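You operate a simulated robot arm through the tools that you are given. There is no shell and no other tool.

The job below is to be done with a simulated two-armed robot. You get a single attempt, and the scene is never put back.

## Task
Cap the floor cleaner bottle, wipe up the drips and stand the bottle on the low cabinet.
Fine: use the blue cloth and put it back; spill nothing. Set down upright: what you pick out. What is to be rubbed or washed off counts as gone when no trace of it is left.

It is judged by the outcome, as a careful person would: the job done as asked, and still so three seconds after it is handed in. It fails if anything else is knocked over, pushed out of place, dropped, spilled or broken. A push-on lid holds only when it is set on centred and level and pressed home; a screw cap is set on level and turned clockwise until tight. Flat cloth is picked up by pressing the open fingertips on it (5 to 10 N) and closing them slowly along it; thin cloth reads only 2 to 8 mm in the jaws.

## Robot
Two 7-joint arms with fingered hands on one trunk, on a base that moves. Base frame: it is fixed to the floor where the robot stands at the start and does not move with it; the origin is under the middle of the robot, x ahead of it, y to its left, z up. Lengths are in m, angles in degrees, forces in N, time in s.
The left shoulder is at the start at [0.083, 0.125, 1.094], the right one opposite. With the tool pointing down near the work surface each hand reaches from about 0.44 to 0.82 m from the robot's upright axis, wherever it stands, measured 20 degrees to its own side. Places, roughly: bottle [-2.75, -2, 1]; cloth (7x13x3 cm) [-2.4, -2.3, 0.8]; sticky drips [-2.6, -2.1, 0.8]; top of the low cabinet [-3.6, -1.5, 0.8]. Payload 3.6 kg a hand.
Tool frame (each hand has its own): the origin (TCP) lies between the finger pads and is the grasp point; the fingertips stand 0.03 m ahead of it; z points along the fingers, y is the line along which they close. The gripper opens to 0.104 m; its body begins 0.035 m behind the TCP. The gripper is a hand of 4 fingers: y runs from the thumb to the fingers, the wrist lies at [-0.015, -0.104, -0.178] in the tool frame.
Orientation is told as [roll, pitch, yaw] about the base's x, y, z axes, in that order, counted from this pose: with the fingers straight down and the wrist toward the robot, the tool's x, y and z point along [0, 1, 0], [1, 0, 0] and [0, 0, -1] of the base frame.

## Interface
- The arms move only by the tool apply_moves. It takes "left_steps", "right_steps" or both (then of equal length, played together; a hand with none holds still); each is text: rows parted by semicolons, each of 6 numbers parted by spaces: the shift along the tool's x, y, z in m, then the turn, a rotation vector about the tool's x, y, z in degrees. In form: dx dy dz ax ay az; .... A call has 1 to 20 rows; each row shifts and turns the commanded pose from where the row before left it, along the tool's axes as they then stand. Each row takes 0.2 s and may step no farther than 0.05 m and 8.6 degrees from the row before; otherwise, the whole call is refused. A pose out of reach is approached as far as the arm can. The call stops where the force on the tool passes 40 N (or 10 N more than at its start, if that is more) or the arm is blocked; 0.2 s more then pass. In this call time passes only in rows, and 0.2 s behind the last. The reply holds the time, the measured pose of the TCP, the force on the tool along the base axes, the opening and the grip force, in the units named above and with some noise, with the torque about the TCP (base axes, N m) and any sound that the robot's microphone picked up.
- Cameras (640 x 400 px; columns grow to the right, rows downward): "scene" is now at [0.205, -0.0011, 1.2533]; the picture's right is [0.01, -1.00, 0.00], its down [-0.34, -0.00, -0.94] and it looks along [0.94, 0.01, -0.34] (base axes); focal length 214 px, centre (320, 200). "left" rides on the left gripper at [-0.061, -0.092, -0.13] in its tool frame; the picture's right is [-0.81, -0.27, 0.52], its down [0.53, -0.71, 0.46] and it looks along [0.24, 0.64, 0.73] (tool axes); focal length 275 px, centre (320, 200). "right" rides on the right gripper at [0.061, -0.092, -0.13] in its tool frame; the picture's right is [-0.81, 0.28, -0.52], its down [-0.53, -0.71, 0.46] and it looks along [-0.24, 0.64, 0.72] (tool axes); focal length 275 px, centre (320, 200).
- get_image(camera): a new picture of that camera. It takes no simulated time.
- raise_lower(by): moves the trunk up (or, below 0, down) by that many m; the arms and the scene camera ride with it, the base frame stays. It gives what a move gives, with no picture.
- roll_base(legs): drives the robot by 1 to 6 legs, each [ahead, left, turn to the left] in m, m and degrees, along the robot's own axes; the way and the turn of a leg run together, so that a leg with both is an arc; at most 1.5 m and 180 degrees a leg. The arms and the cameras ride along, it lands a little off, and it stops where it bumps. It gives what a move gives.
- finger_targets(index, middle, ring, thumb_bend, thumb_turn, hand): sets how far each is bent, from 0 (flat) to 1 (curled in); at 0.3 the hand is open as for a grip, at 0.7 the pads meet at the TCP. One left out holds its place. A second passes; each finger stops where it meets its share of the squeeze, and holds until it gets a number again. It is the only way to open and close the hand. It gives what a move gives, with no picture; readings hold the bend of each and the force on the fingers (four entries, about 0 where the hand has none), thumb and palm. thumb_turn goes from beside the hand (0) to across from the fingers (1), as for a grip.
- pan_tilt(pan, tilt): turns the head with the scene camera to pan (to the left, within 80 degrees either way) and tilt (down, from -29 to 69), counted from straight ahead of the robot (the tilt from the chest, where the trunk bows). It gives what a move gives.
- point_at(camera, pixels): for up to 12 pixels [column, row] of the newest picture of that camera ("zoom" is the newest enlarged one), the place [x, y, z] in the base frame of the surface seen there, good to about 0.002 m. It takes no simulated time.
- enlarge(camera, box): a new picture of the part [left, top, right, bottom] of that camera's present view, enlarged. It takes no simulated time.
- finish_job(): hands the job in; it is judged then, once.

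Leave the grippers open and the arms clear of the work at the hand-in unless told otherwise.

The tools are called after "Emit:" by a JSON object that holds its "name" and its "arguments". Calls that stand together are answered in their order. apply_moves: Moves the arms, as the interface text tells. Its arguments: {"type":"object","properties":{"left_steps":{"type":"string"},"right_steps":{"type":"string"}},"required":[]} The other tools are called the same way: raise_lower (by) moves the trunk up or down; finger_targets (index, middle, ring, thumb_bend, thumb_turn, hand) moves the fingers one by one; roll_base (legs) drives the base; pan_tilt (pan, tilt) turns the head that bears the scene camera; get_image (camera) takes a picture; point_at (camera, pixels) gives the place of the surface under pixels of a picture; enlarge (camera, box) takes an enlarged picture of a part of a camera's view; finish_job () hands the job in.

At the start:

```text
time: 0.0
left_tool_pos: [0.4501, 0.1972, 1.1563]
left_ee_rot: [0.1, 0.1, 0.0]
left_wrist_force: [-0.9, -0.4, 0.1]
left_torque: [0.01, -0.02, -0.02]
left_width: 0.1037
left_gripper_force: 0.1
left_shape: jaw
left_bend: [0.3, 0.3, 0.3, 0.3, 0.98]
left_finger forces: [0.0, 0.1, 0.0, 0.1, 0.0, 0.1]
right_tool_pos: [0.4378, -0.1919, 1.23]
right_ee_rot: [-0.1, 0.0, 0.0]
right_wrist_force: [-0.2, 0.3, 0.4]
right_torque: [0.0, -0.01, -0.02]
right_width: 0.1035
right_gripper_force: 0.1
right_shape: jaw
right_bend: [0.3, 0.3, 0.3, 0.3, 0.98]
right_finger forces: [0.0, 0.0, 0.0, 0.0, 0.0, 0.0]
trunk travel left (down, up): [-0.325, 0.211]
robot x, y, heading: [0.0005, -0.0019, -0.1]
head pan, tilt (commanded): [0.6, 19.7]
```

scene: 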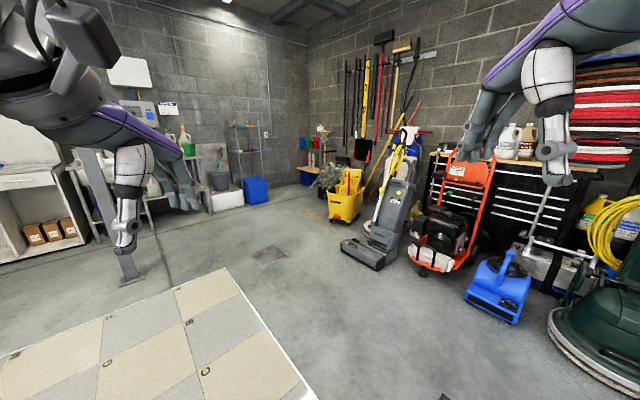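
right: 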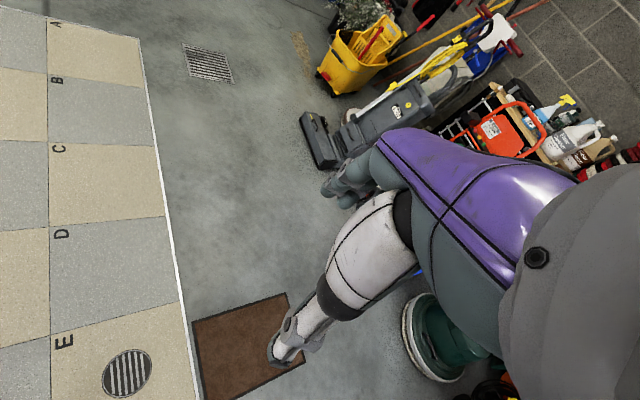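
left: 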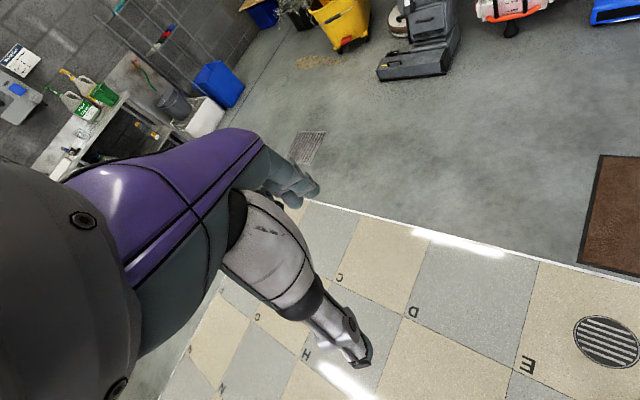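

The work is behind me and to the right, and the present view shows only the room ahead. I'll turn the head right first to see whether the way is clear before turning.

Emit:
{"name": "pan_tilt", "arguments": {"pan": -78, "tilt": 25}}

Emit:
{"name": "get_image", "arguments": {"camera": "scene"}}

```text
time: 1.5
left_tool_pos: [0.45, 0.1972, 1.1553]
left_ee_rot: [0.0, 0.0, 0.0]
left_wrist_force: [0.6, -0.7, 0.7]
left_torque: [0.0, 0.04, 0.03]
left_width: 0.104
left_gripper_force: 0.0
left_shape: jaw
left_bend: [0.3, 0.3, 0.3, 0.3, 0.98]
left_finger forces: [0.1, 0.1, 0.1, 0.0, 0.1, 0.0]
right_tool_pos: [0.4395, -0.1916, 1.2309]
right_ee_rot: [0.0, 0.0, 0.0]
right_wrist_force: [-0.9, -0.2, 0.0]
right_torque: [-0.01, 0.03, -0.01]
right_width: 0.1039
right_gripper_force: 0.0
right_shape: jaw
right_bend: [0.3, 0.3, 0.3, 0.3, 0.98]
right_finger forces: [0.0, 0.1, 0.0, 0.0, 0.1, 0.0]
trunk travel left (down, up): [-0.325, 0.211]
robot x, y, heading: [-0.0043, -0.0011, 0.2]
head pan, tilt (commanded): [-78.0, 25.0]
```

```text
taken
```

scene: 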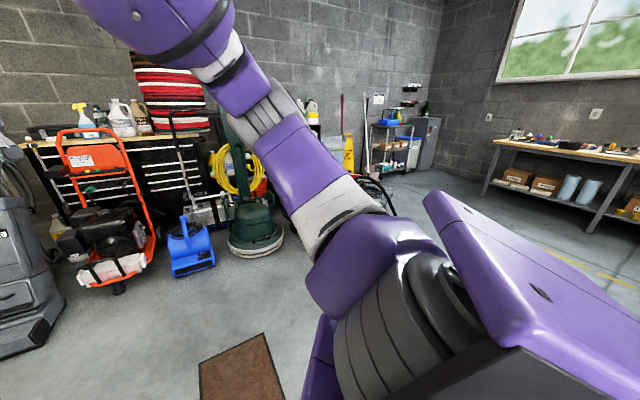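

To the right the floor is open, with a bench under the window at the far end. I'll turn about in place to the right by about 140 degrees and look straight ahead.

Emit:
{"name": "roll_base", "arguments": {"legs": [[0, 0, -140]]}}

Emit:
{"name": "pan_tilt", "arguments": {"pan": 0, "tilt": 15}}

Emit:
{"name": "get_image", "arguments": {"camera": "scene"}}

```text
time: 7.8
left_tool_pos: [-0.2286, -0.434, 1.1549]
left_ee_rot: [0.1, 0.0, -141.6]
left_wrist_force: [-0.5, 0.0, -0.2]
left_torque: [0.02, -0.03, -0.02]
left_width: 0.1037
left_gripper_force: 0.1
left_shape: jaw
left_bend: [0.3, 0.3, 0.3, 0.3, 0.98]
left_finger forces: [0.0, 0.0, 0.1, 0.1, 0.0, 0.0]
right_tool_pos: [-0.4622, -0.1228, 1.2304]
right_ee_rot: [-0.1, 0.0, -141.7]
right_wrist_force: [0.0, 0.7, 0.0]
right_torque: [0.0, -0.01, -0.02]
right_width: 0.1038
right_gripper_force: 0.0
right_shape: jaw
right_bend: [0.3, 0.3, 0.3, 0.3, 0.98]
right_finger forces: [0.0, 0.0, 0.0, 0.0, 0.0, 0.0]
trunk travel left (down, up): [-0.325, 0.211]
robot x, y, heading: [-0.0007, -0.0035, -141.8]
head pan, tilt (commanded): [-78.0, 25.0]
```

```text
time: 9.3
left_tool_pos: [-0.2303, -0.4338, 1.1553]
left_ee_rot: [0.0, 0.0, -141.8]
left_wrist_force: [1.3, 0.2, 0.7]
left_torque: [-0.03, -0.01, -0.02]
left_width: 0.1037
left_gripper_force: 0.0
left_shape: jaw
left_bend: [0.3, 0.3, 0.3, 0.3, 0.98]
left_finger forces: [0.0, 0.0, 0.0, 0.0, 0.0, 0.1]
right_tool_pos: [-0.4625, -0.122, 1.2315]
right_ee_rot: [0.0, 0.0, -141.7]
right_wrist_force: [0.0, 0.0, 0.3]
right_torque: [0.0, 0.0, 0.0]
right_width: 0.1039
right_gripper_force: 0.1
right_shape: jaw
right_bend: [0.3, 0.3, 0.3, 0.3, 0.98]
right_finger forces: [0.0, 0.0, 0.0, 0.0, 0.0, 0.0]
trunk travel left (down, up): [-0.325, 0.211]
robot x, y, heading: [0.0006, 0.0003, -141.9]
head pan, tilt (commanded): [0.0, 15.0]
```

```text
taken
```

scene: 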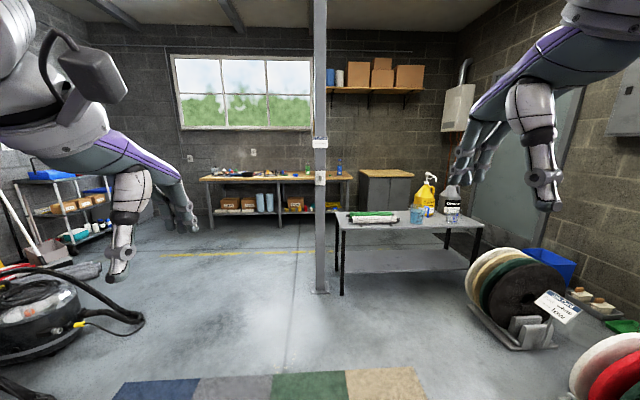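

I see a small metal table at about (410, 230) with a yellow jug, a dark bottle and more on it, and a low cabinet with a wooden top behind at (385, 190). A post stands at column 320. I'll enlarge the table.

Emit:
{"name": "enlarge", "arguments": {"camera": "scene", "box": [320, 150, 500, 262]}}

```text
3.56 times, centred on (410, 206) of scene
```

zoom: 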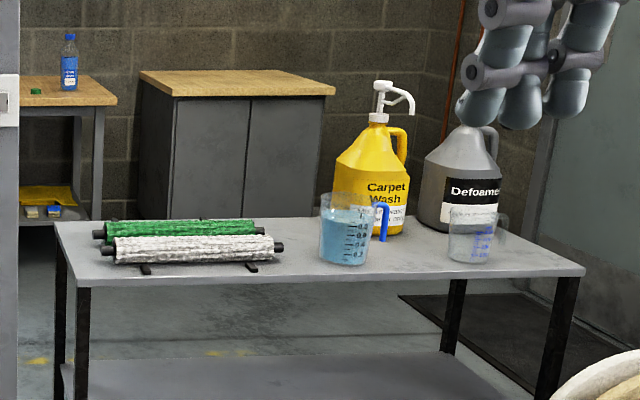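

The enlarged view shows the bottle with a blue label on the wooden bench at zoom (69, 62), with a small green thing at (36, 91). I'll measure places of the main objects.

Emit:
{"name": "point_at", "arguments": {"camera": "zoom", "pixels": [[69, 80], [36, 91], [60, 97], [230, 82], [180, 75], [320, 92], [160, 92], [345, 245], [70, 222], [575, 268], [370, 200], [10, 120]]}}

Emit:
{"name": "enlarge", "arguments": {"camera": "scene", "box": [190, 140, 360, 246]}}

```text
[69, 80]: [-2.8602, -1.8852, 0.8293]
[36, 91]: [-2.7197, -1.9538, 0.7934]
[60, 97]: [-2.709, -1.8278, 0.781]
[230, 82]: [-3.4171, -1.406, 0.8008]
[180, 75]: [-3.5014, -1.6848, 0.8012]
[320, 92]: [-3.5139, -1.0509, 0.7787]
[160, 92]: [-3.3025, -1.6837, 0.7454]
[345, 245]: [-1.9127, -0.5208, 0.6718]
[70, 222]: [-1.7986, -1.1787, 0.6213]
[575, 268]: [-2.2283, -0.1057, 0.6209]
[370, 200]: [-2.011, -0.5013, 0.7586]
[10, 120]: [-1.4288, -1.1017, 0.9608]
```

```text
3.76 times, centred on (275, 193) of scene
```

zoom: 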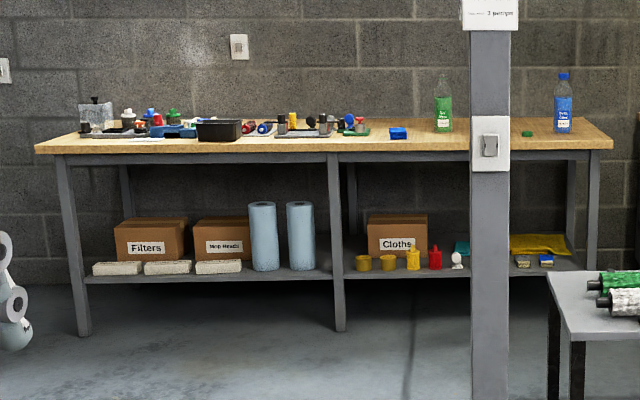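

On the bench: a green bottle at zoom (444, 110), a blue-capped one at (563, 100), a small green cap at (527, 133), a blue folded item at (397, 133). I'll measure these and the bench edge so that I can drive square to it.

Emit:
{"name": "point_at", "arguments": {"camera": "zoom", "pixels": [[444, 115], [563, 115], [527, 133], [397, 133], [40, 152], [330, 156], [608, 145], [470, 130], [490, 250], [490, 395], [75, 300], [555, 300]]}}

```text
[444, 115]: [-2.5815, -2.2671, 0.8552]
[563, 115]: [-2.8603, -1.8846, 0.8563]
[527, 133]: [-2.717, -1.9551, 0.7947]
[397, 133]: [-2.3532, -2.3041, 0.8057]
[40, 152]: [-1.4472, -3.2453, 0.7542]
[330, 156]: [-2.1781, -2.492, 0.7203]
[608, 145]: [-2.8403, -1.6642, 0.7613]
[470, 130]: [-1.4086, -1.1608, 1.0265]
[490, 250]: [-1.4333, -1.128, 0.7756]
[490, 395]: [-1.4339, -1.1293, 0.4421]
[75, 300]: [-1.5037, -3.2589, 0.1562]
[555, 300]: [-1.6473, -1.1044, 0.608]
```

The bench front edge runs square to a heading of about -138.6 degrees, and the post stands nearly in my way, so I need to pass it on its left. The wet vacuum with its hose is on the floor at left (60, 320); I'll look down and left to gauge it.

Emit:
{"name": "pan_tilt", "arguments": {"pan": 20, "tilt": 40}}

Emit:
{"name": "get_image", "arguments": {"camera": "scene"}}

```text
time: 10.2
left_tool_pos: [-0.2304, -0.4342, 1.1565]
left_ee_rot: [0.0, 0.1, -141.7]
left_wrist_force: [0.2, 0.0, 0.8]
left_torque: [-0.01, -0.01, 0.0]
left_width: 0.1038
left_gripper_force: 0.1
left_shape: jaw
left_bend: [0.3, 0.3, 0.3, 0.3, 0.98]
left_finger forces: [0.1, 0.0, 0.1, 0.1, 0.1, 0.1]
right_tool_pos: [-0.4621, -0.1214, 1.2303]
right_ee_rot: [0.0, 0.0, -141.8]
right_wrist_force: [-0.1, 0.4, 0.6]
right_torque: [0.01, -0.01, 0.0]
right_width: 0.1035
right_gripper_force: 0.0
right_shape: jaw
right_bend: [0.3, 0.3, 0.3, 0.3, 0.98]
right_finger forces: [0.0, 0.1, 0.1, 0.0, 0.2, 0.0]
trunk travel left (down, up): [-0.325, 0.211]
robot x, y, heading: [-0.0026, 0.0039, -141.8]
head pan, tilt (commanded): [20.0, 40.0]
```

```text
taken
```

scene: 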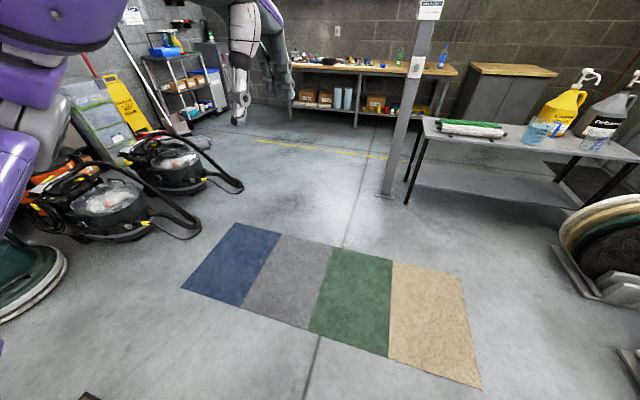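

The way passes carpet samples on the floor, two vacuums at left, and the post at (390, 190). I'll measure these for a clear path.

Emit:
{"name": "point_at", "arguments": {"camera": "scene", "pixels": [[243, 190], [200, 235], [183, 290], [238, 224], [481, 388], [460, 277], [388, 195], [408, 204], [425, 160], [340, 222], [60, 275], [210, 160]]}}

```text
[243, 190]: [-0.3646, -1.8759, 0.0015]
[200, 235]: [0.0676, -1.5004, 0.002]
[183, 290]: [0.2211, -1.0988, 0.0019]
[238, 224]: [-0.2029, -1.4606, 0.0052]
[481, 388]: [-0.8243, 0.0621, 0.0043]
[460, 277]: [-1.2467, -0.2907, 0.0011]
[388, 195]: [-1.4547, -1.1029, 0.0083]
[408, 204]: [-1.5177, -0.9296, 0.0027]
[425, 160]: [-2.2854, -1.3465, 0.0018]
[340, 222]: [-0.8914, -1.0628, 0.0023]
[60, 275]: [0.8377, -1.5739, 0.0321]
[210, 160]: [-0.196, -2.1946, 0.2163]
```

The samples lie flat on the floor, and passing about 0.5 m left of the post leaves room from the vacuums too. I'll square up to the bench, slide diagonally left and go ahead to about 1 m short of the bench.

Emit:
{"name": "roll_base", "arguments": {"legs": [[0, 0, 3.2], [0.9, 0.5, 0], [1.25, 0, 0]]}}

Emit:
{"name": "pan_tilt", "arguments": {"pan": -15, "tilt": 25}}

Emit:
{"name": "get_image", "arguments": {"camera": "scene"}}

```text
time: 21.8
left_tool_pos: [-1.462, -2.2796, 1.1551]
left_ee_rot: [0.0, -0.1, -136.4]
left_wrist_force: [-0.3, -0.2, -0.7]
left_torque: [-0.04, 0.0, 0.01]
left_width: 0.1037
left_gripper_force: 0.1
left_shape: jaw
left_bend: [0.3, 0.3, 0.3, 0.3, 0.98]
left_finger forces: [0.0, 0.0, 0.0, 0.1, 0.0, 0.0]
right_tool_pos: [-1.7228, -1.9892, 1.2307]
right_ee_rot: [0.1, 0.0, -136.4]
right_wrist_force: [-0.2, 0.5, 0.1]
right_torque: [-0.01, 0.03, -0.06]
right_width: 0.1037
right_gripper_force: 0.0
right_shape: jaw
right_bend: [0.3, 0.3, 0.3, 0.3, 0.98]
right_finger forces: [0.1, 0.0, 0.0, 0.0, 0.1, 0.0]
trunk travel left (down, up): [-0.325, 0.211]
robot x, y, heading: [-1.2722, -1.8241, -136.3]
head pan, tilt (commanded): [20.0, 40.0]
```

```text
time: 22.9
left_tool_pos: [-1.4626, -2.2784, 1.1554]
left_ee_rot: [0.0, 0.0, -136.4]
left_wrist_force: [0.4, 0.0, -0.9]
left_torque: [0.02, -0.02, 0.0]
left_width: 0.104
left_gripper_force: 0.0
left_shape: jaw
left_bend: [0.3, 0.3, 0.3, 0.3, 0.98]
left_finger forces: [0.0, 0.0, 0.1, 0.0, 0.0, 0.1]
right_tool_pos: [-1.7213, -1.9897, 1.2314]
right_ee_rot: [0.1, 0.0, -136.4]
right_wrist_force: [-0.6, 0.1, -0.5]
right_torque: [0.01, -0.01, -0.03]
right_width: 0.1038
right_gripper_force: 0.1
right_shape: jaw
right_bend: [0.3, 0.3, 0.3, 0.3, 0.98]
right_finger forces: [0.0, 0.1, 0.0, 0.0, 0.0, 0.1]
trunk travel left (down, up): [-0.325, 0.211]
robot x, y, heading: [-1.2748, -1.8277, -136.5]
head pan, tilt (commanded): [-15.0, 25.0]
```

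```text
taken
```

scene: 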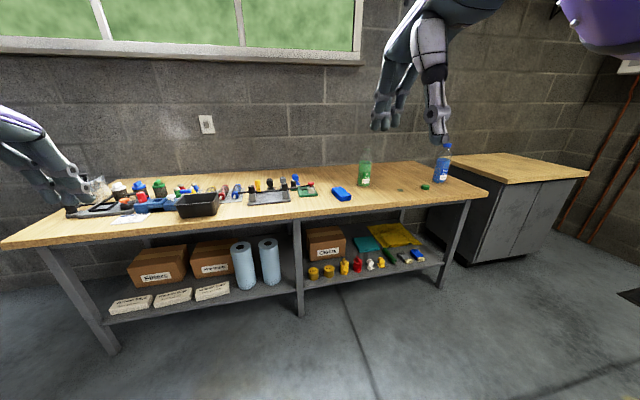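

I'm past the post and about 1 m from the bench. I'll enlarge the part with the bottles, cap and blue item (columns 320-470, rows 130-225).

Emit:
{"name": "enlarge", "arguments": {"camera": "scene", "box": [315, 135, 475, 235]}}

```text
4.00 times, centred on (395, 185) of scene
```

zoom: 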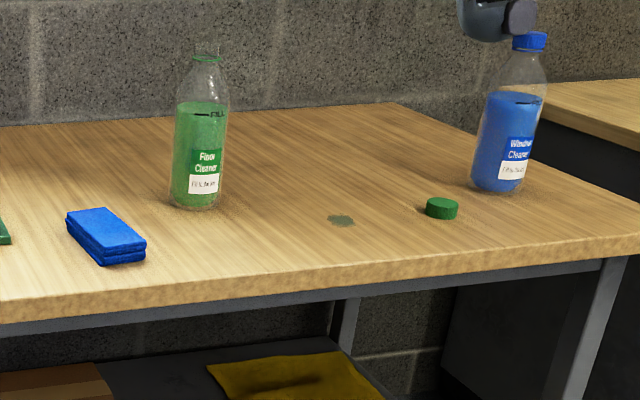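

Now it's clear: green "Floor Cleaner" open bottle at zoom (200, 150), its green cap at (441, 208), green drips at (341, 220), folded blue cloth at (105, 236), and the "Window Cleaner" that must stay. I'll measure them.

Emit:
{"name": "point_at", "arguments": {"camera": "zoom", "pixels": [[208, 60], [205, 90], [200, 165], [195, 206], [341, 220], [441, 202], [441, 214], [105, 225], [70, 215], [104, 208], [145, 240], [105, 262]]}}

Emit:
{"name": "point_at", "arguments": {"camera": "scene", "pixels": [[330, 215], [480, 191], [456, 178], [400, 170], [300, 175], [520, 165], [590, 173], [510, 184], [450, 154]]}}

```text
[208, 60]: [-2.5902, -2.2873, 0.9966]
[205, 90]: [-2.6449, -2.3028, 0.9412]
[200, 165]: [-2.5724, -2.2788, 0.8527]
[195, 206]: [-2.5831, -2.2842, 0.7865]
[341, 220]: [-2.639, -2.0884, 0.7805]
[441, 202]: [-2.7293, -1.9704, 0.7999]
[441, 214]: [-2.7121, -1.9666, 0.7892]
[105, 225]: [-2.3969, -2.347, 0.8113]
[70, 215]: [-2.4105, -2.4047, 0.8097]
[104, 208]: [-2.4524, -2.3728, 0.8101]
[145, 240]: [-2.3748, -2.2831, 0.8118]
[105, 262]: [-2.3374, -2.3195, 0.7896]
```

```text
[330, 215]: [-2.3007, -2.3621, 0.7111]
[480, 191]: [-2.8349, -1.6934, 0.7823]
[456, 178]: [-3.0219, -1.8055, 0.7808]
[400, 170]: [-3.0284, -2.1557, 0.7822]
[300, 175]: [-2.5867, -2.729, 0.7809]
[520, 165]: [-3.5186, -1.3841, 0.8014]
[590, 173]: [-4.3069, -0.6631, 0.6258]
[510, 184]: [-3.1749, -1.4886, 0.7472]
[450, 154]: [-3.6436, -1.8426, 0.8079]
```

Bench top is at z≈0.781; the bottle stands near (-2.60, -2.29), the cap at (-2.727, -1.97), the drips at (-2.64, -2.09), the cloth around (-2.394, -2.345). I'll square up, go ahead and then slide right to face the bottle.

Emit:
{"name": "roll_base", "arguments": {"legs": [[0, 0, -2.1], [0.43, 0, 0], [0, -0.47, 0]]}}

Emit:
{"name": "pan_tilt", "arguments": {"pan": 0, "tilt": 35}}

Emit:
{"name": "get_image", "arguments": {"camera": "scene"}}

```text
time: 30.0
left_tool_pos: [-2.1036, -2.2096, 1.1553]
left_ee_rot: [-0.1, 0.0, -138.5]
left_wrist_force: [-0.4, 0.0, 0.1]
left_torque: [0.01, 0.01, -0.02]
left_width: 0.1037
left_gripper_force: 0.0
left_shape: jaw
left_bend: [0.3, 0.3, 0.3, 0.3, 0.98]
left_finger forces: [0.1, 0.0, 0.0, 0.0, 0.1, 0.0]
right_tool_pos: [-2.3532, -1.9119, 1.2308]
right_ee_rot: [0.0, 0.0, -138.4]
right_wrist_force: [-0.7, 0.5, -0.4]
right_torque: [-0.03, -0.03, 0.0]
right_width: 0.1041
right_gripper_force: 0.0
right_shape: jaw
right_bend: [0.3, 0.3, 0.3, 0.3, 0.98]
right_finger forces: [0.0, 0.0, 0.0, 0.0, 0.0, 0.0]
trunk travel left (down, up): [-0.325, 0.211]
robot x, y, heading: [-1.8995, -1.7652, -138.4]
head pan, tilt (commanded): [-15.0, 25.0]
```

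```text
time: 30.8
left_tool_pos: [-2.1037, -2.209, 1.1553]
left_ee_rot: [0.0, -0.1, -138.5]
left_wrist_force: [-0.6, 0.6, -0.6]
left_torque: [0.02, -0.01, -0.02]
left_width: 0.1037
left_gripper_force: 0.0
left_shape: jaw
left_bend: [0.3, 0.3, 0.3, 0.3, 0.98]
left_finger forces: [0.0, 0.0, 0.0, 0.1, 0.1, 0.1]
right_tool_pos: [-2.3532, -1.9115, 1.2309]
right_ee_rot: [-0.1, 0.0, -138.4]
right_wrist_force: [-0.3, 0.1, 0.0]
right_torque: [0.01, -0.01, -0.02]
right_width: 0.1037
right_gripper_force: 0.0
right_shape: jaw
right_bend: [0.3, 0.3, 0.3, 0.3, 0.98]
right_finger forces: [0.1, 0.1, 0.0, 0.0, 0.0, 0.0]
trunk travel left (down, up): [-0.325, 0.211]
robot x, y, heading: [-1.897, -1.7656, -138.4]
head pan, tilt (commanded): [0.0, 35.0]
```

```text
taken
```

scene: 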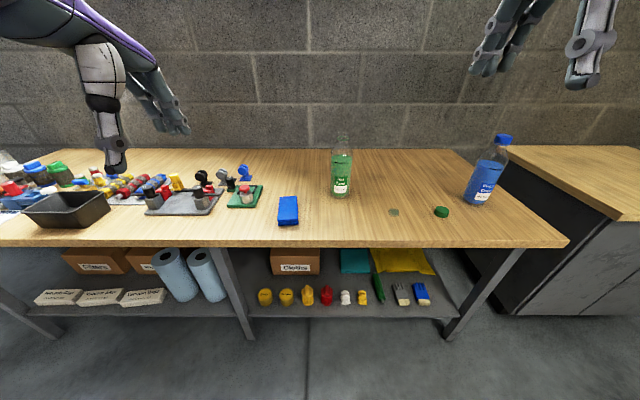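

The bottle is straight ahead with cloth left and cap right. I'll close up the last 0.27 m and enlarge the work for exact places.

Emit:
{"name": "roll_base", "arguments": {"legs": [[0.27, 0, 0]]}}

Emit:
{"name": "pan_tilt", "arguments": {"pan": 0, "tilt": 45}}

Emit:
{"name": "get_image", "arguments": {"camera": "scene"}}

Emit:
{"name": "enlarge", "arguments": {"camera": "scene", "box": [260, 80, 500, 230]}}

```text
time: 32.7
left_tool_pos: [-2.3052, -2.3896, 1.1534]
left_ee_rot: [-0.1, 0.1, -138.4]
left_wrist_force: [-0.1, -0.2, -0.9]
left_torque: [0.0, 0.0, 0.01]
left_width: 0.1036
left_gripper_force: 0.0
left_shape: jaw
left_bend: [0.3, 0.3, 0.3, 0.3, 0.98]
left_finger forces: [0.0, 0.0, 0.1, 0.0, 0.1, 0.0]
right_tool_pos: [-2.5551, -2.0912, 1.2295]
right_ee_rot: [0.0, 0.1, -138.4]
right_wrist_force: [0.3, -0.9, -0.2]
right_torque: [0.0, -0.02, 0.0]
right_width: 0.1038
right_gripper_force: 0.0
right_shape: jaw
right_bend: [0.3, 0.3, 0.3, 0.3, 0.98]
right_finger forces: [0.0, 0.1, 0.0, 0.1, 0.1, 0.1]
trunk travel left (down, up): [-0.325, 0.211]
robot x, y, heading: [-2.1013, -1.9438, -138.1]
head pan, tilt (commanded): [0.0, 35.0]
```

```text
time: 33.4
left_tool_pos: [-2.3041, -2.3888, 1.1553]
left_ee_rot: [0.0, 0.0, -138.4]
left_wrist_force: [0.2, -0.3, 0.8]
left_torque: [0.03, 0.04, 0.02]
left_width: 0.1038
left_gripper_force: 0.1
left_shape: jaw
left_bend: [0.3, 0.3, 0.3, 0.3, 0.98]
left_finger forces: [0.0, 0.0, 0.0, 0.0, 0.0, 0.1]
right_tool_pos: [-2.5544, -2.0917, 1.2315]
right_ee_rot: [0.0, 0.0, -138.2]
right_wrist_force: [0.3, 0.4, 0.6]
right_torque: [-0.02, -0.02, 0.0]
right_width: 0.1036
right_gripper_force: 0.0
right_shape: jaw
right_bend: [0.3, 0.3, 0.3, 0.3, 0.98]
right_finger forces: [0.0, 0.0, 0.0, 0.0, 0.0, 0.1]
trunk travel left (down, up): [-0.325, 0.211]
robot x, y, heading: [-2.0969, -1.9415, -138.2]
head pan, tilt (commanded): [0.0, 45.0]
```

```text
taken
```

scene: 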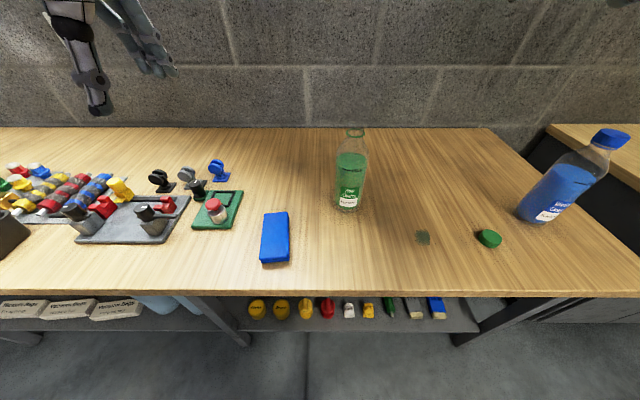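

```text
2.67 times, centred on (380, 155) of scene
```

zoom: 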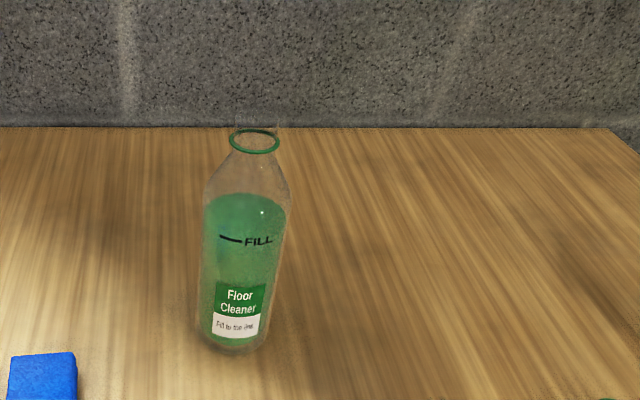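

I read "Floor Cleaner" on the near bottle, open at the neck with a green collar. I'll measure the rim, bottle sides and base.

Emit:
{"name": "point_at", "arguments": {"camera": "zoom", "pixels": [[230, 140], [278, 142], [254, 152], [254, 130], [235, 125], [275, 127], [205, 215], [288, 215], [245, 270], [230, 352], [200, 330], [266, 335]]}}

Emit:
{"name": "enlarge", "arguments": {"camera": "scene", "box": [320, 115, 390, 159]}}

```text
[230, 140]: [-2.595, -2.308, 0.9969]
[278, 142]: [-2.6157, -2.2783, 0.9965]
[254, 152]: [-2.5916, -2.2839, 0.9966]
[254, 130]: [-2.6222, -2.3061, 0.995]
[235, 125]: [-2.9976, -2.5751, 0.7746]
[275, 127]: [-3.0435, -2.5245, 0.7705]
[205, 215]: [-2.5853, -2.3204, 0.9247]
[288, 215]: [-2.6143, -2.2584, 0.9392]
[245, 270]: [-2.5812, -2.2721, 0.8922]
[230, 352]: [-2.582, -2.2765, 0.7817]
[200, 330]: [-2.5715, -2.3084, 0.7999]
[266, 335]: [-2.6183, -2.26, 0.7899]
```

```text
9.09 times, centred on (355, 137) of scene
```

zoom: 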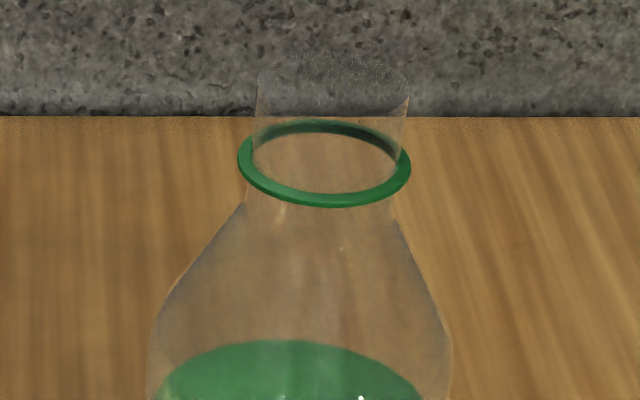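

The neck stands about 2.5 cm above the green collar (z≈0.997), the bottle axis is at about (-2.606, -2.294). Now I'll enlarge the cap and the drips at (423-490, 238).

Emit:
{"name": "enlarge", "arguments": {"camera": "scene", "box": [400, 215, 520, 290]}}

```text
5.33 times, centred on (460, 252) of scene
```

zoom: 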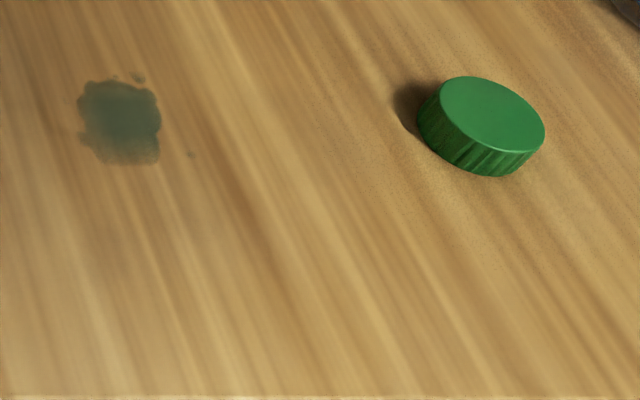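

Emit:
{"name": "point_at", "arguments": {"camera": "zoom", "pixels": [[441, 100], [543, 130], [465, 80], [518, 150], [490, 115], [480, 172], [118, 120], [78, 115], [160, 125], [120, 163], [138, 76], [192, 155]]}}

Emit:
{"name": "enlarge", "arguments": {"camera": "scene", "box": [235, 195, 355, 270]}}

```text
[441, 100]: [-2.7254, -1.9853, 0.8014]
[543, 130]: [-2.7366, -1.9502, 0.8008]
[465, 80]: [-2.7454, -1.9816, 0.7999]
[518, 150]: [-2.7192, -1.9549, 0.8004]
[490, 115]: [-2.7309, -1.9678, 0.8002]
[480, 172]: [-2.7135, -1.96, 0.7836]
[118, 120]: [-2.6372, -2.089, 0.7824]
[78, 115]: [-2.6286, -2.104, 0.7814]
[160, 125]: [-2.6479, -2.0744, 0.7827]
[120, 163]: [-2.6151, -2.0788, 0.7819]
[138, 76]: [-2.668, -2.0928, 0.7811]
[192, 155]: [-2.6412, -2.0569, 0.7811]
```

```text
5.33 times, centred on (295, 232) of scene
```

zoom: 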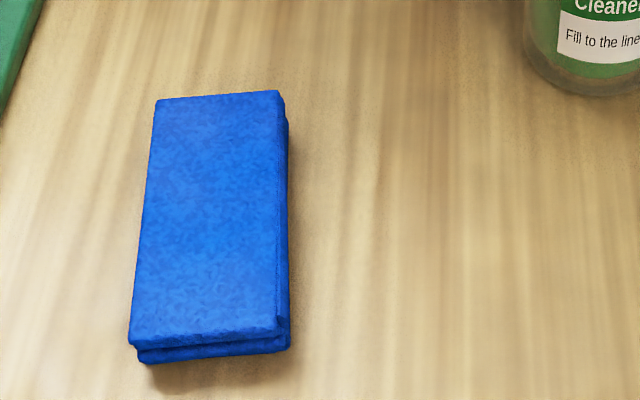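

The cap centre is about (-2.731, -1.968), 4 cm wide and 1.9 cm high; the drips cover about 4 cm around (-2.637, -2.086) with small satellites at (-2.668, -2.093) and (-2.641, -2.057). Now I measure the cloth so that I can put it back exactly.

Emit:
{"name": "point_at", "arguments": {"camera": "zoom", "pixels": [[158, 102], [276, 95], [276, 328], [134, 340], [215, 215], [287, 345], [140, 358], [288, 240], [15, 60]]}}

```text
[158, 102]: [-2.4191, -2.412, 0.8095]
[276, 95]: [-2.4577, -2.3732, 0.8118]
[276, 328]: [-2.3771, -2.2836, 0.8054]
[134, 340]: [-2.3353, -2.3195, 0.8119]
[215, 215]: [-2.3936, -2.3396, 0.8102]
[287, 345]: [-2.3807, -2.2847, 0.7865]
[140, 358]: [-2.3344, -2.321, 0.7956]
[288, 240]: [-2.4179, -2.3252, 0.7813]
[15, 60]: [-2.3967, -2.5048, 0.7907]
```

Cloth centre is (-2.397, -2.347), top z 0.811, long side pointing at about 48° in the base frame. Next I take the right hand over the cap, high first, with the head following: shift 0.21 right, 0.049 ahead, then down to about z 0.93.

Emit:
{"name": "apply_moves", "arguments": {"right_steps": "-0.042 0.01 0 0 0 0; -0.042 0.01 0 0 0 0; -0.042 0.01 0 0 0 0; -0.042 0.01 0 0 0 0; -0.042 0.009 0 0 0 0; 0 0 0.045 0 0 0; 0 0 0.045 0 0 0; 0 0 0.045 0 0 0; 0 0 0.045 0 0 0; 0 0 0.045 0 0 0; 0 0 0.045 0 0 0; 0 0 0.03 0 0 0"}}

Emit:
{"name": "pan_tilt", "arguments": {"pan": -25, "tilt": 50}}

Emit:
{"name": "get_image", "arguments": {"camera": "scene"}}

Emit:
{"name": "get_image", "arguments": {"camera": "right"}}

```text
time: 36.0
left_tool_pos: [-2.3067, -2.3892, 1.1563]
left_ee_rot: [0.0, 0.0, -138.4]
left_wrist_force: [-0.5, 0.4, -0.6]
left_torque: [0.03, 0.0, 0.02]
left_width: 0.1037
left_gripper_force: 0.0
left_shape: jaw
left_bend: [0.3, 0.3, 0.3, 0.3, 0.98]
left_finger forces: [0.1, 0.0, 0.0, 0.1, 0.1, 0.0]
right_tool_pos: [-2.7332, -1.9677, 0.9288]
right_ee_rot: [0.1, 0.1, -138.4]
right_wrist_force: [0.2, 0.3, -0.1]
right_torque: [0.01, -0.01, 0.01]
right_width: 0.1038
right_gripper_force: 0.1
right_shape: jaw
right_bend: [0.3, 0.3, 0.3, 0.3, 0.98]
right_finger forces: [0.0, 0.1, 0.0, 0.1, 0.0, 0.0]
trunk travel left (down, up): [-0.325, 0.211]
robot x, y, heading: [-2.1005, -1.943, -138.5]
head pan, tilt (commanded): [0.0, 45.0]
```

```text
time: 36.9
left_tool_pos: [-2.3055, -2.3903, 1.1551]
left_ee_rot: [0.0, -0.1, -138.4]
left_wrist_force: [0.1, -0.2, 0.0]
left_torque: [0.0, -0.01, -0.01]
left_width: 0.1037
left_gripper_force: 0.0
left_shape: jaw
left_bend: [0.3, 0.3, 0.3, 0.3, 0.98]
left_finger forces: [0.0, 0.0, 0.0, 0.1, 0.0, 0.0]
right_tool_pos: [-2.7333, -1.9674, 0.9304]
right_ee_rot: [0.0, 0.0, -138.4]
right_wrist_force: [0.7, 1.0, -0.4]
right_torque: [0.02, 0.0, -0.02]
right_width: 0.1037
right_gripper_force: 0.0
right_shape: jaw
right_bend: [0.3, 0.3, 0.3, 0.3, 0.98]
right_finger forces: [0.0, 0.0, 0.0, 0.1, 0.0, 0.0]
trunk travel left (down, up): [-0.325, 0.211]
robot x, y, heading: [-2.099, -1.9424, -138.7]
head pan, tilt (commanded): [-25.0, 50.0]
```

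```text
taken
```

scene: 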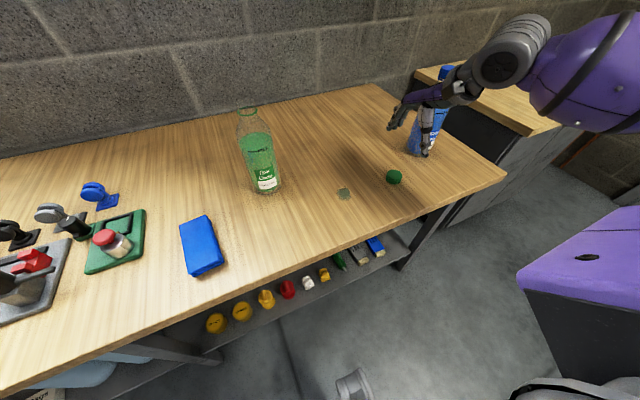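

```text
taken
```

right: 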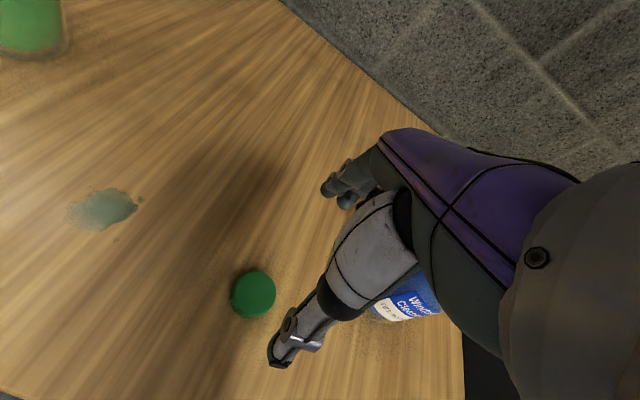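

The right camera sees the cap at (253, 293), which matches a cap straight under the grasp point. I'll lower in small steps to about z 0.83 and check.

Emit:
{"name": "apply_moves", "arguments": {"right_steps": "0 0 0.03 0 0 0; 0 0 0.03 0 0 0; 0 0 0.02 0 0 0; 0 0 0.02 0 0 0"}}

Emit:
{"name": "get_image", "arguments": {"camera": "right"}}

Emit:
{"name": "enlarge", "arguments": {"camera": "scene", "box": [340, 90, 500, 190]}}

```text
time: 37.9
left_tool_pos: [-2.306, -2.3897, 1.1554]
left_ee_rot: [0.0, 0.1, -138.5]
left_wrist_force: [0.1, -0.7, -0.4]
left_torque: [0.01, -0.03, 0.0]
left_width: 0.1035
left_gripper_force: 0.0
left_shape: jaw
left_bend: [0.3, 0.3, 0.3, 0.3, 0.98]
left_finger forces: [0.1, 0.0, 0.1, 0.0, 0.0, 0.0]
right_tool_pos: [-2.73, -1.9664, 0.8305]
right_ee_rot: [0.0, 0.0, -138.4]
right_wrist_force: [0.0, -0.2, 0.1]
right_torque: [0.01, 0.01, 0.02]
right_width: 0.1039
right_gripper_force: 0.0
right_shape: jaw
right_bend: [0.3, 0.3, 0.3, 0.3, 0.98]
right_finger forces: [0.1, 0.0, 0.1, 0.1, 0.0, 0.0]
trunk travel left (down, up): [-0.325, 0.211]
robot x, y, heading: [-2.1002, -1.9451, -138.7]
head pan, tilt (commanded): [-25.0, 50.0]
```

```text
taken
```

right: 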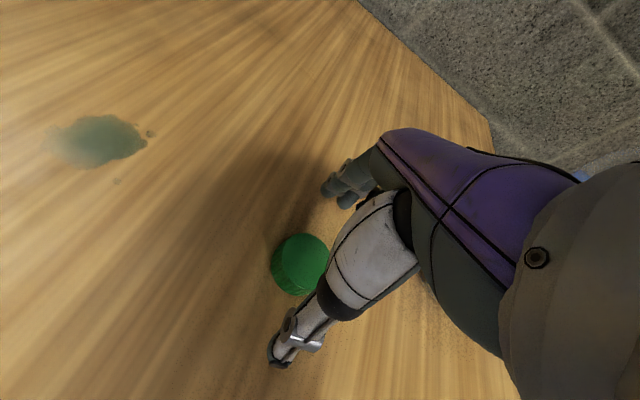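

```text
4.00 times, centred on (420, 140) of scene
```

zoom: 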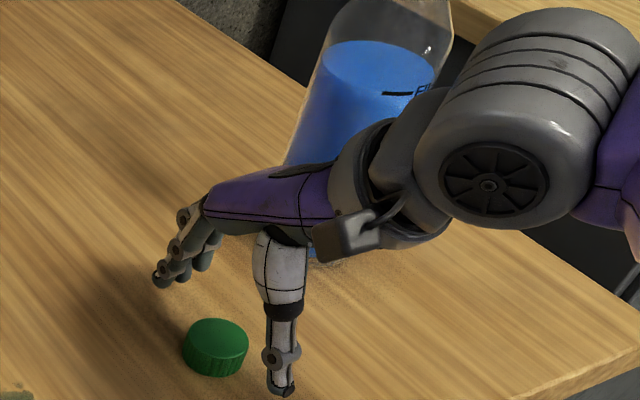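

The cap lies between thumb and fingers. I'll lower another 13 mm so the tips come just above the bench, then close.

Emit:
{"name": "apply_moves", "arguments": {"right_steps": "0 0 0.007 0 0 0; 0 0 0.006 0 0 0"}}

Emit:
{"name": "enlarge", "arguments": {"camera": "scene", "box": [340, 110, 460, 185]}}

```text
time: 38.5
left_tool_pos: [-2.3052, -2.3891, 1.1562]
left_ee_rot: [0.0, -0.1, -138.4]
left_wrist_force: [-0.2, -0.1, 1.0]
left_torque: [-0.03, 0.0, 0.05]
left_width: 0.1038
left_gripper_force: 0.0
left_shape: jaw
left_bend: [0.3, 0.3, 0.3, 0.3, 0.98]
left_finger forces: [0.1, 0.0, 0.0, 0.1, 0.0, 0.0]
right_tool_pos: [-2.7297, -1.967, 0.819]
right_ee_rot: [0.0, 0.0, -138.4]
right_wrist_force: [-1.0, -0.2, -0.4]
right_torque: [0.02, -0.01, -0.04]
right_width: 0.1036
right_gripper_force: 0.0
right_shape: jaw
right_bend: [0.3, 0.3, 0.3, 0.3, 0.98]
right_finger forces: [0.0, 0.0, 0.0, 0.0, 0.0, 0.0]
trunk travel left (down, up): [-0.325, 0.211]
robot x, y, heading: [-2.0981, -1.9444, -138.4]
head pan, tilt (commanded): [-25.0, 50.0]
```

```text
5.33 times, centred on (400, 148) of scene
```

zoom: 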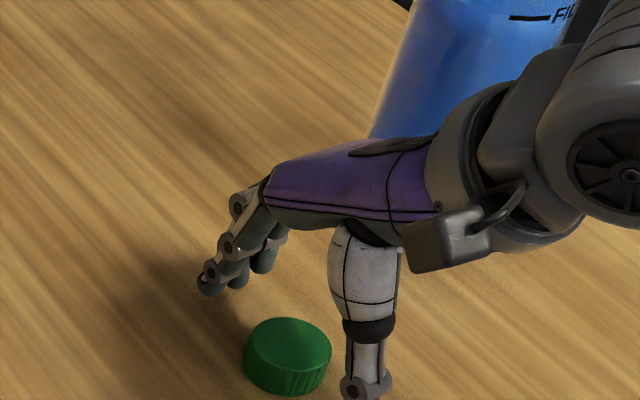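

The tips are just above the bench around the cap, no force yet. I'll close the fingers part way first.

Emit:
{"name": "finger_targets", "arguments": {"hand": "right", "index": 0.5, "middle": 0.5, "ring": 0.5, "thumb_bend": 0.5}}

Emit:
{"name": "enlarge", "arguments": {"camera": "scene", "box": [340, 110, 460, 185]}}

Emit:
{"name": "get_image", "arguments": {"camera": "right"}}

```text
time: 39.5
left_tool_pos: [-2.3048, -2.3892, 1.1554]
left_ee_rot: [0.0, 0.0, -138.4]
left_wrist_force: [-0.7, 0.0, -0.1]
left_torque: [-0.03, -0.02, 0.01]
left_width: 0.1038
left_gripper_force: 0.0
left_shape: jaw
left_bend: [0.3, 0.3, 0.3, 0.3, 0.98]
left_finger forces: [0.0, 0.0, 0.0, 0.1, 0.0, 0.0]
right_tool_pos: [-2.7313, -1.9681, 0.8193]
right_ee_rot: [0.0, 0.0, -138.3]
right_wrist_force: [0.9, -0.3, 0.6]
right_torque: [-0.02, -0.05, 0.0]
right_width: 0.0526
right_gripper_force: 0.0
right_shape: fingers
right_bend: [0.5, 0.5, 0.5, 0.5, 0.98]
right_finger forces: [0.1, 0.0, 0.0, 0.0, 0.0, 0.1]
trunk travel left (down, up): [-0.325, 0.211]
robot x, y, heading: [-2.0983, -1.9401, -138.1]
head pan, tilt (commanded): [-25.0, 50.0]
```

```text
5.33 times, centred on (400, 148) of scene
```

zoom: 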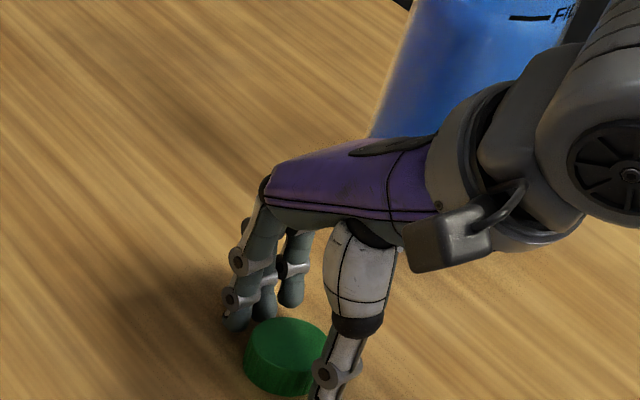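

```text
taken
```

right: 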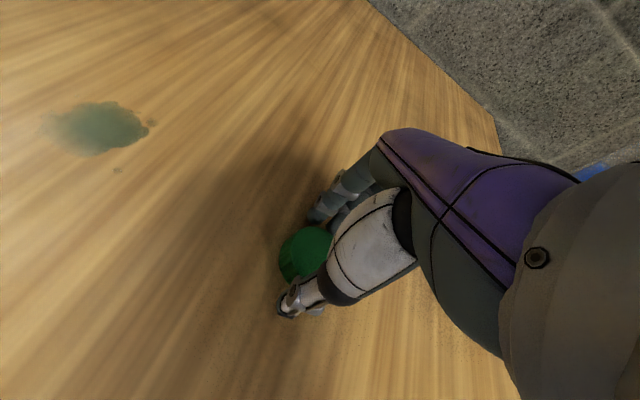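

Width is 52 mm at bend 0.5 and the fingers straddle the cap evenly. I'll close onto it.

Emit:
{"name": "finger_targets", "arguments": {"hand": "right", "index": 0.62, "middle": 0.62, "ring": 0.62, "thumb_bend": 0.62}}

Emit:
{"name": "enlarge", "arguments": {"camera": "scene", "box": [340, 110, 460, 185]}}

```text
time: 40.5
left_tool_pos: [-2.3038, -2.3894, 1.1557]
left_ee_rot: [0.0, -0.1, -138.4]
left_wrist_force: [0.2, -0.3, 0.0]
left_torque: [0.0, 0.0, 0.02]
left_width: 0.1036
left_gripper_force: 0.0
left_shape: jaw
left_bend: [0.3, 0.3, 0.3, 0.3, 0.98]
left_finger forces: [0.0, 0.0, 0.1, 0.0, 0.0, 0.0]
right_tool_pos: [-2.7303, -1.9674, 0.8183]
right_ee_rot: [0.0, 0.0, -138.5]
right_wrist_force: [-0.2, 0.2, 0.2]
right_torque: [-0.04, 0.01, 0.02]
right_width: 0.037
right_gripper_force: 5.9
right_shape: fingers
right_bend: [0.57, 0.59, 0.62, 0.55, 0.97]
right_finger forces: [3.1, 3.2, 0.1, 0.0, 6.4, 0.1]
trunk travel left (down, up): [-0.325, 0.211]
robot x, y, heading: [-2.1001, -1.9428, -138.4]
head pan, tilt (commanded): [-25.0, 50.0]
```

```text
5.33 times, centred on (400, 148) of scene
```

zoom: 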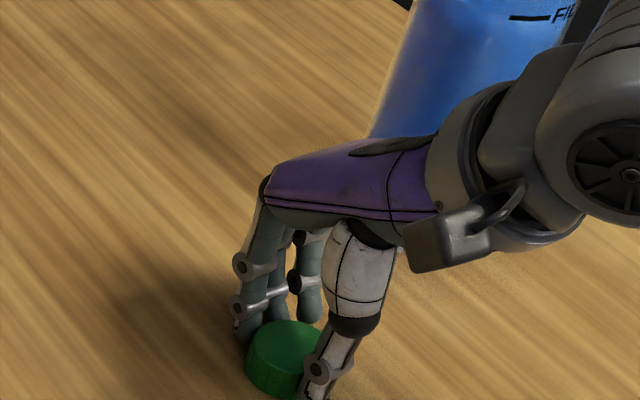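

Index, middle and thumb hold the cap (3.1, 3.2, 6.4 N; 37 mm). I'll firm up the grip a little before lifting.

Emit:
{"name": "finger_targets", "arguments": {"hand": "right", "index": 0.75, "middle": 0.75, "thumb_bend": 0.75}}

```text
time: 41.5
left_tool_pos: [-2.3049, -2.3883, 1.1547]
left_ee_rot: [0.0, 0.0, -138.4]
left_wrist_force: [0.2, 0.7, 0.3]
left_torque: [-0.01, 0.04, -0.05]
left_width: 0.1038
left_gripper_force: 0.0
left_shape: jaw
left_bend: [0.3, 0.3, 0.3, 0.3, 0.98]
left_finger forces: [0.1, 0.0, 0.1, 0.1, 0.1, 0.0]
right_tool_pos: [-2.7301, -1.968, 0.8186]
right_ee_rot: [0.0, 0.0, -138.4]
right_wrist_force: [-0.1, -0.4, 1.3]
right_torque: [0.04, -0.01, -0.02]
right_width: 0.036
right_gripper_force: 17.9
right_shape: fingers
right_bend: [0.71, 0.63, 0.62, 0.53, 0.95]
right_finger forces: [9.6, 9.2, 0.0, 0.0, 17.3, 0.1]
trunk travel left (down, up): [-0.325, 0.211]
robot x, y, heading: [-2.1012, -1.9465, -138.4]
head pan, tilt (commanded): [-25.0, 50.0]
```

Grip is now 17.9 N, but the index has bent to 0.71, so I'll look whether the cap still sits square in the fingers before lifting.

Emit:
{"name": "enlarge", "arguments": {"camera": "scene", "box": [350, 130, 446, 190]}}

Emit:
{"name": "enlarge", "arguments": {"camera": "right", "box": [220, 170, 412, 290]}}

```text
6.67 times, centred on (398, 160) of scene
```

zoom: 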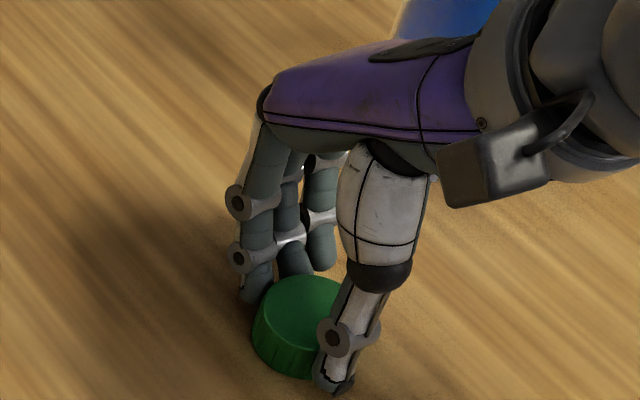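

```text
3.33 times, centred on (316, 230) of right
```

zoom: 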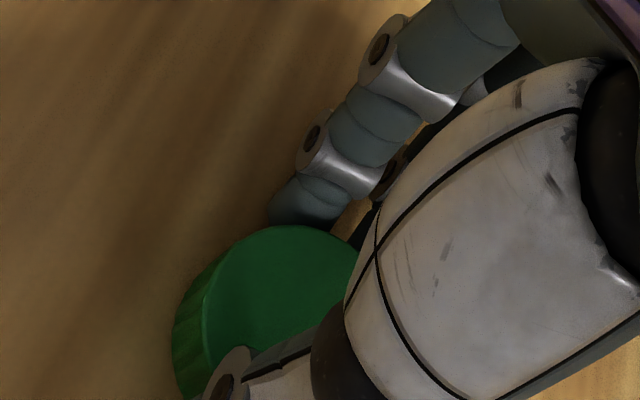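

The cap seems to lie toward the index side. I'll measure points on its top to see if it has shifted or tipped.

Emit:
{"name": "point_at", "arguments": {"camera": "zoom", "pixels": [[225, 290], [275, 250], [270, 330], [300, 240], [210, 330], [330, 270], [190, 340]]}}

Emit:
{"name": "enlarge", "arguments": {"camera": "scene", "box": [380, 165, 412, 190]}}

```text
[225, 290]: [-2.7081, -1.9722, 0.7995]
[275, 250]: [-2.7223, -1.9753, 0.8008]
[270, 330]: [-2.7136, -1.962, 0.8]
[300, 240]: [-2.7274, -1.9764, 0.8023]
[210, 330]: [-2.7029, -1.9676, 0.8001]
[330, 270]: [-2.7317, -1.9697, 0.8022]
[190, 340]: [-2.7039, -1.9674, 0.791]
```

```text
16.00 times, centred on (396, 178) of scene
```

zoom: 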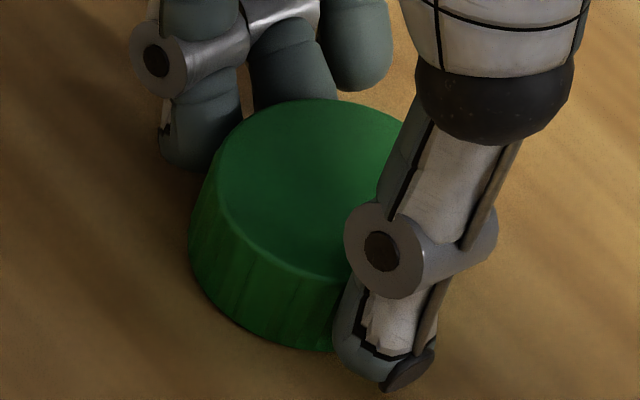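

Emit:
{"name": "point_at", "arguments": {"camera": "zoom", "pixels": [[215, 185], [310, 185], [320, 106], [320, 268], [250, 240], [240, 125], [395, 130], [350, 200]]}}

```text
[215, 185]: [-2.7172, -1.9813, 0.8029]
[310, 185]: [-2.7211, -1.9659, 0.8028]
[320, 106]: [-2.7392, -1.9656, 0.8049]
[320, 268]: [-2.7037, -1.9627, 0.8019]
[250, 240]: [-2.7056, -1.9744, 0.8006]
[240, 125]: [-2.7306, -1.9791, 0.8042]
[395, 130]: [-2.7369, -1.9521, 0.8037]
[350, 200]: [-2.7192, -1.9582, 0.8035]
```

The cap was pushed about 1 cm toward the thumb and its far side sits about 2-3 mm high, so the hold isn't level. I'll open again, recentre over the cap, and grip more gently.

Emit:
{"name": "finger_targets", "arguments": {"hand": "right", "index": 0.45, "middle": 0.45, "ring": 0.45, "thumb_bend": 0.42, "thumb_turn": 1}}

Emit:
{"name": "enlarge", "arguments": {"camera": "scene", "box": [375, 155, 423, 190]}}

```text
time: 42.5
left_tool_pos: [-2.3052, -2.3889, 1.1561]
left_ee_rot: [0.0, -0.1, -138.4]
left_wrist_force: [0.6, -0.1, 0.6]
left_torque: [-0.02, 0.01, -0.05]
left_width: 0.1039
left_gripper_force: 0.2
left_shape: jaw
left_bend: [0.3, 0.3, 0.3, 0.3, 0.98]
left_finger forces: [0.1, 0.1, 0.1, 0.0, 0.1, 0.1]
right_tool_pos: [-2.7298, -1.9677, 0.8189]
right_ee_rot: [0.0, 0.0, -138.4]
right_wrist_force: [0.3, -0.1, 0.8]
right_torque: [-0.02, 0.0, -0.04]
right_width: 0.0685
right_gripper_force: 0.1
right_shape: fingers
right_bend: [0.45, 0.45, 0.45, 0.42, 0.99]
right_finger forces: [0.0, 0.0, 0.0, 0.0, 0.0, 0.1]
trunk travel left (down, up): [-0.325, 0.211]
robot x, y, heading: [-2.1021, -1.9416, -138.3]
head pan, tilt (commanded): [-25.0, 50.0]
```

```text
11.43 times, centred on (399, 172) of scene
```

zoom: 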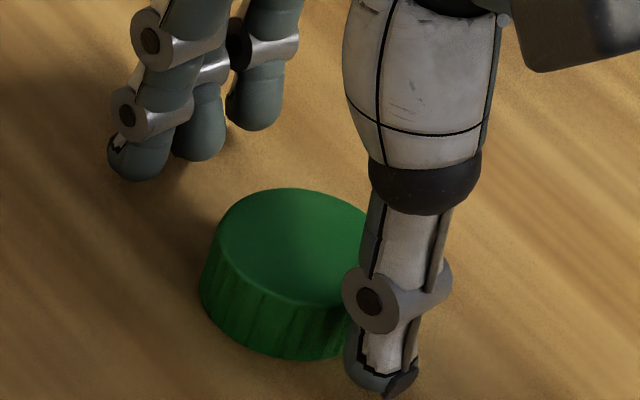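

Emit:
{"name": "point_at", "arguments": {"camera": "zoom", "pixels": [[222, 245], [295, 192], [290, 298], [360, 225], [290, 245], [345, 300], [250, 205], [240, 280]]}}

```text
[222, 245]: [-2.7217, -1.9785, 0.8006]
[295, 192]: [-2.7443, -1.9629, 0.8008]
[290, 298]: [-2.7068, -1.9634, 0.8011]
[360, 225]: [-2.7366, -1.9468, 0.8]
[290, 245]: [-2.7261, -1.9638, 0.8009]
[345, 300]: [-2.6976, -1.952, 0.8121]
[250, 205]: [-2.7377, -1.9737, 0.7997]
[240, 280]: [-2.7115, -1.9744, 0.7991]
```

The cap stands flat again with its centre at (-2.7255, -1.962). I'll shift the hand 7 mm toward me, 1.4 mm right and 3 mm lower, then close gently.

Emit:
{"name": "apply_moves", "arguments": {"right_steps": "-0.0014 -0.007 0 0 0 0; 0 0 0.003 0 0 0"}}

Emit:
{"name": "finger_targets", "arguments": {"hand": "right", "index": 0.58, "middle": 0.58, "ring": 0.5, "thumb_bend": 0.6}}

Emit:
{"name": "enlarge", "arguments": {"camera": "scene", "box": [375, 155, 423, 190]}}

```text
time: 43.1
left_tool_pos: [-2.3053, -2.3892, 1.1545]
left_ee_rot: [0.0, 0.1, -138.5]
left_wrist_force: [-0.1, 0.0, 0.2]
left_torque: [-0.04, -0.02, 0.0]
left_width: 0.1037
left_gripper_force: 0.0
left_shape: jaw
left_bend: [0.3, 0.3, 0.3, 0.3, 0.98]
left_finger forces: [0.0, 0.0, 0.0, 0.0, 0.1, 0.0]
right_tool_pos: [-2.7259, -1.9614, 0.8149]
right_ee_rot: [0.0, 0.0, -138.5]
right_wrist_force: [0.4, 1.0, -0.3]
right_torque: [0.01, 0.0, 0.0]
right_width: 0.0685
right_gripper_force: 0.1
right_shape: fingers
right_bend: [0.45, 0.45, 0.45, 0.42, 0.99]
right_finger forces: [0.0, 0.0, 0.1, 0.1, 0.0, 0.0]
trunk travel left (down, up): [-0.325, 0.211]
robot x, y, heading: [-2.0966, -1.9375, -138.7]
head pan, tilt (commanded): [-25.0, 50.0]
```

```text
time: 44.1
left_tool_pos: [-2.3045, -2.3896, 1.1554]
left_ee_rot: [0.0, 0.0, -138.4]
left_wrist_force: [0.1, 0.0, 0.1]
left_torque: [0.03, 0.01, 0.0]
left_width: 0.1039
left_gripper_force: 0.1
left_shape: jaw
left_bend: [0.3, 0.3, 0.3, 0.3, 0.98]
left_finger forces: [0.1, 0.0, 0.1, 0.0, 0.0, 0.0]
right_tool_pos: [-2.7262, -1.9613, 0.8152]
right_ee_rot: [0.0, 0.1, -138.4]
right_wrist_force: [0.8, 1.0, 0.7]
right_torque: [0.0, 0.04, 0.03]
right_width: 0.0394
right_gripper_force: 3.2
right_shape: fingers
right_bend: [0.55, 0.56, 0.5, 0.56, 1.0]
right_finger forces: [1.4, 1.9, 0.0, 0.0, 3.6, 0.0]
trunk travel left (down, up): [-0.325, 0.211]
robot x, y, heading: [-2.1031, -1.944, -138.3]
head pan, tilt (commanded): [-25.0, 50.0]
```

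```text
11.43 times, centred on (399, 172) of scene
```

zoom: 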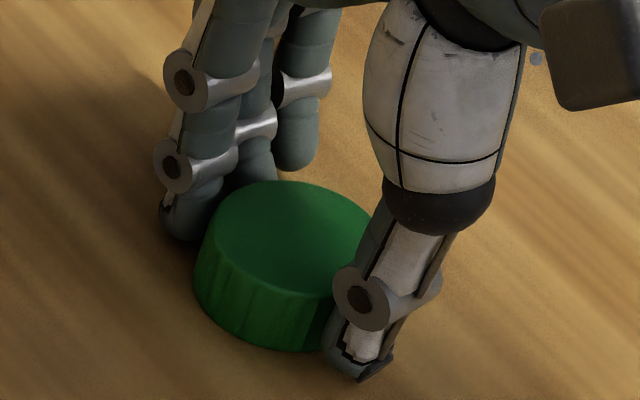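

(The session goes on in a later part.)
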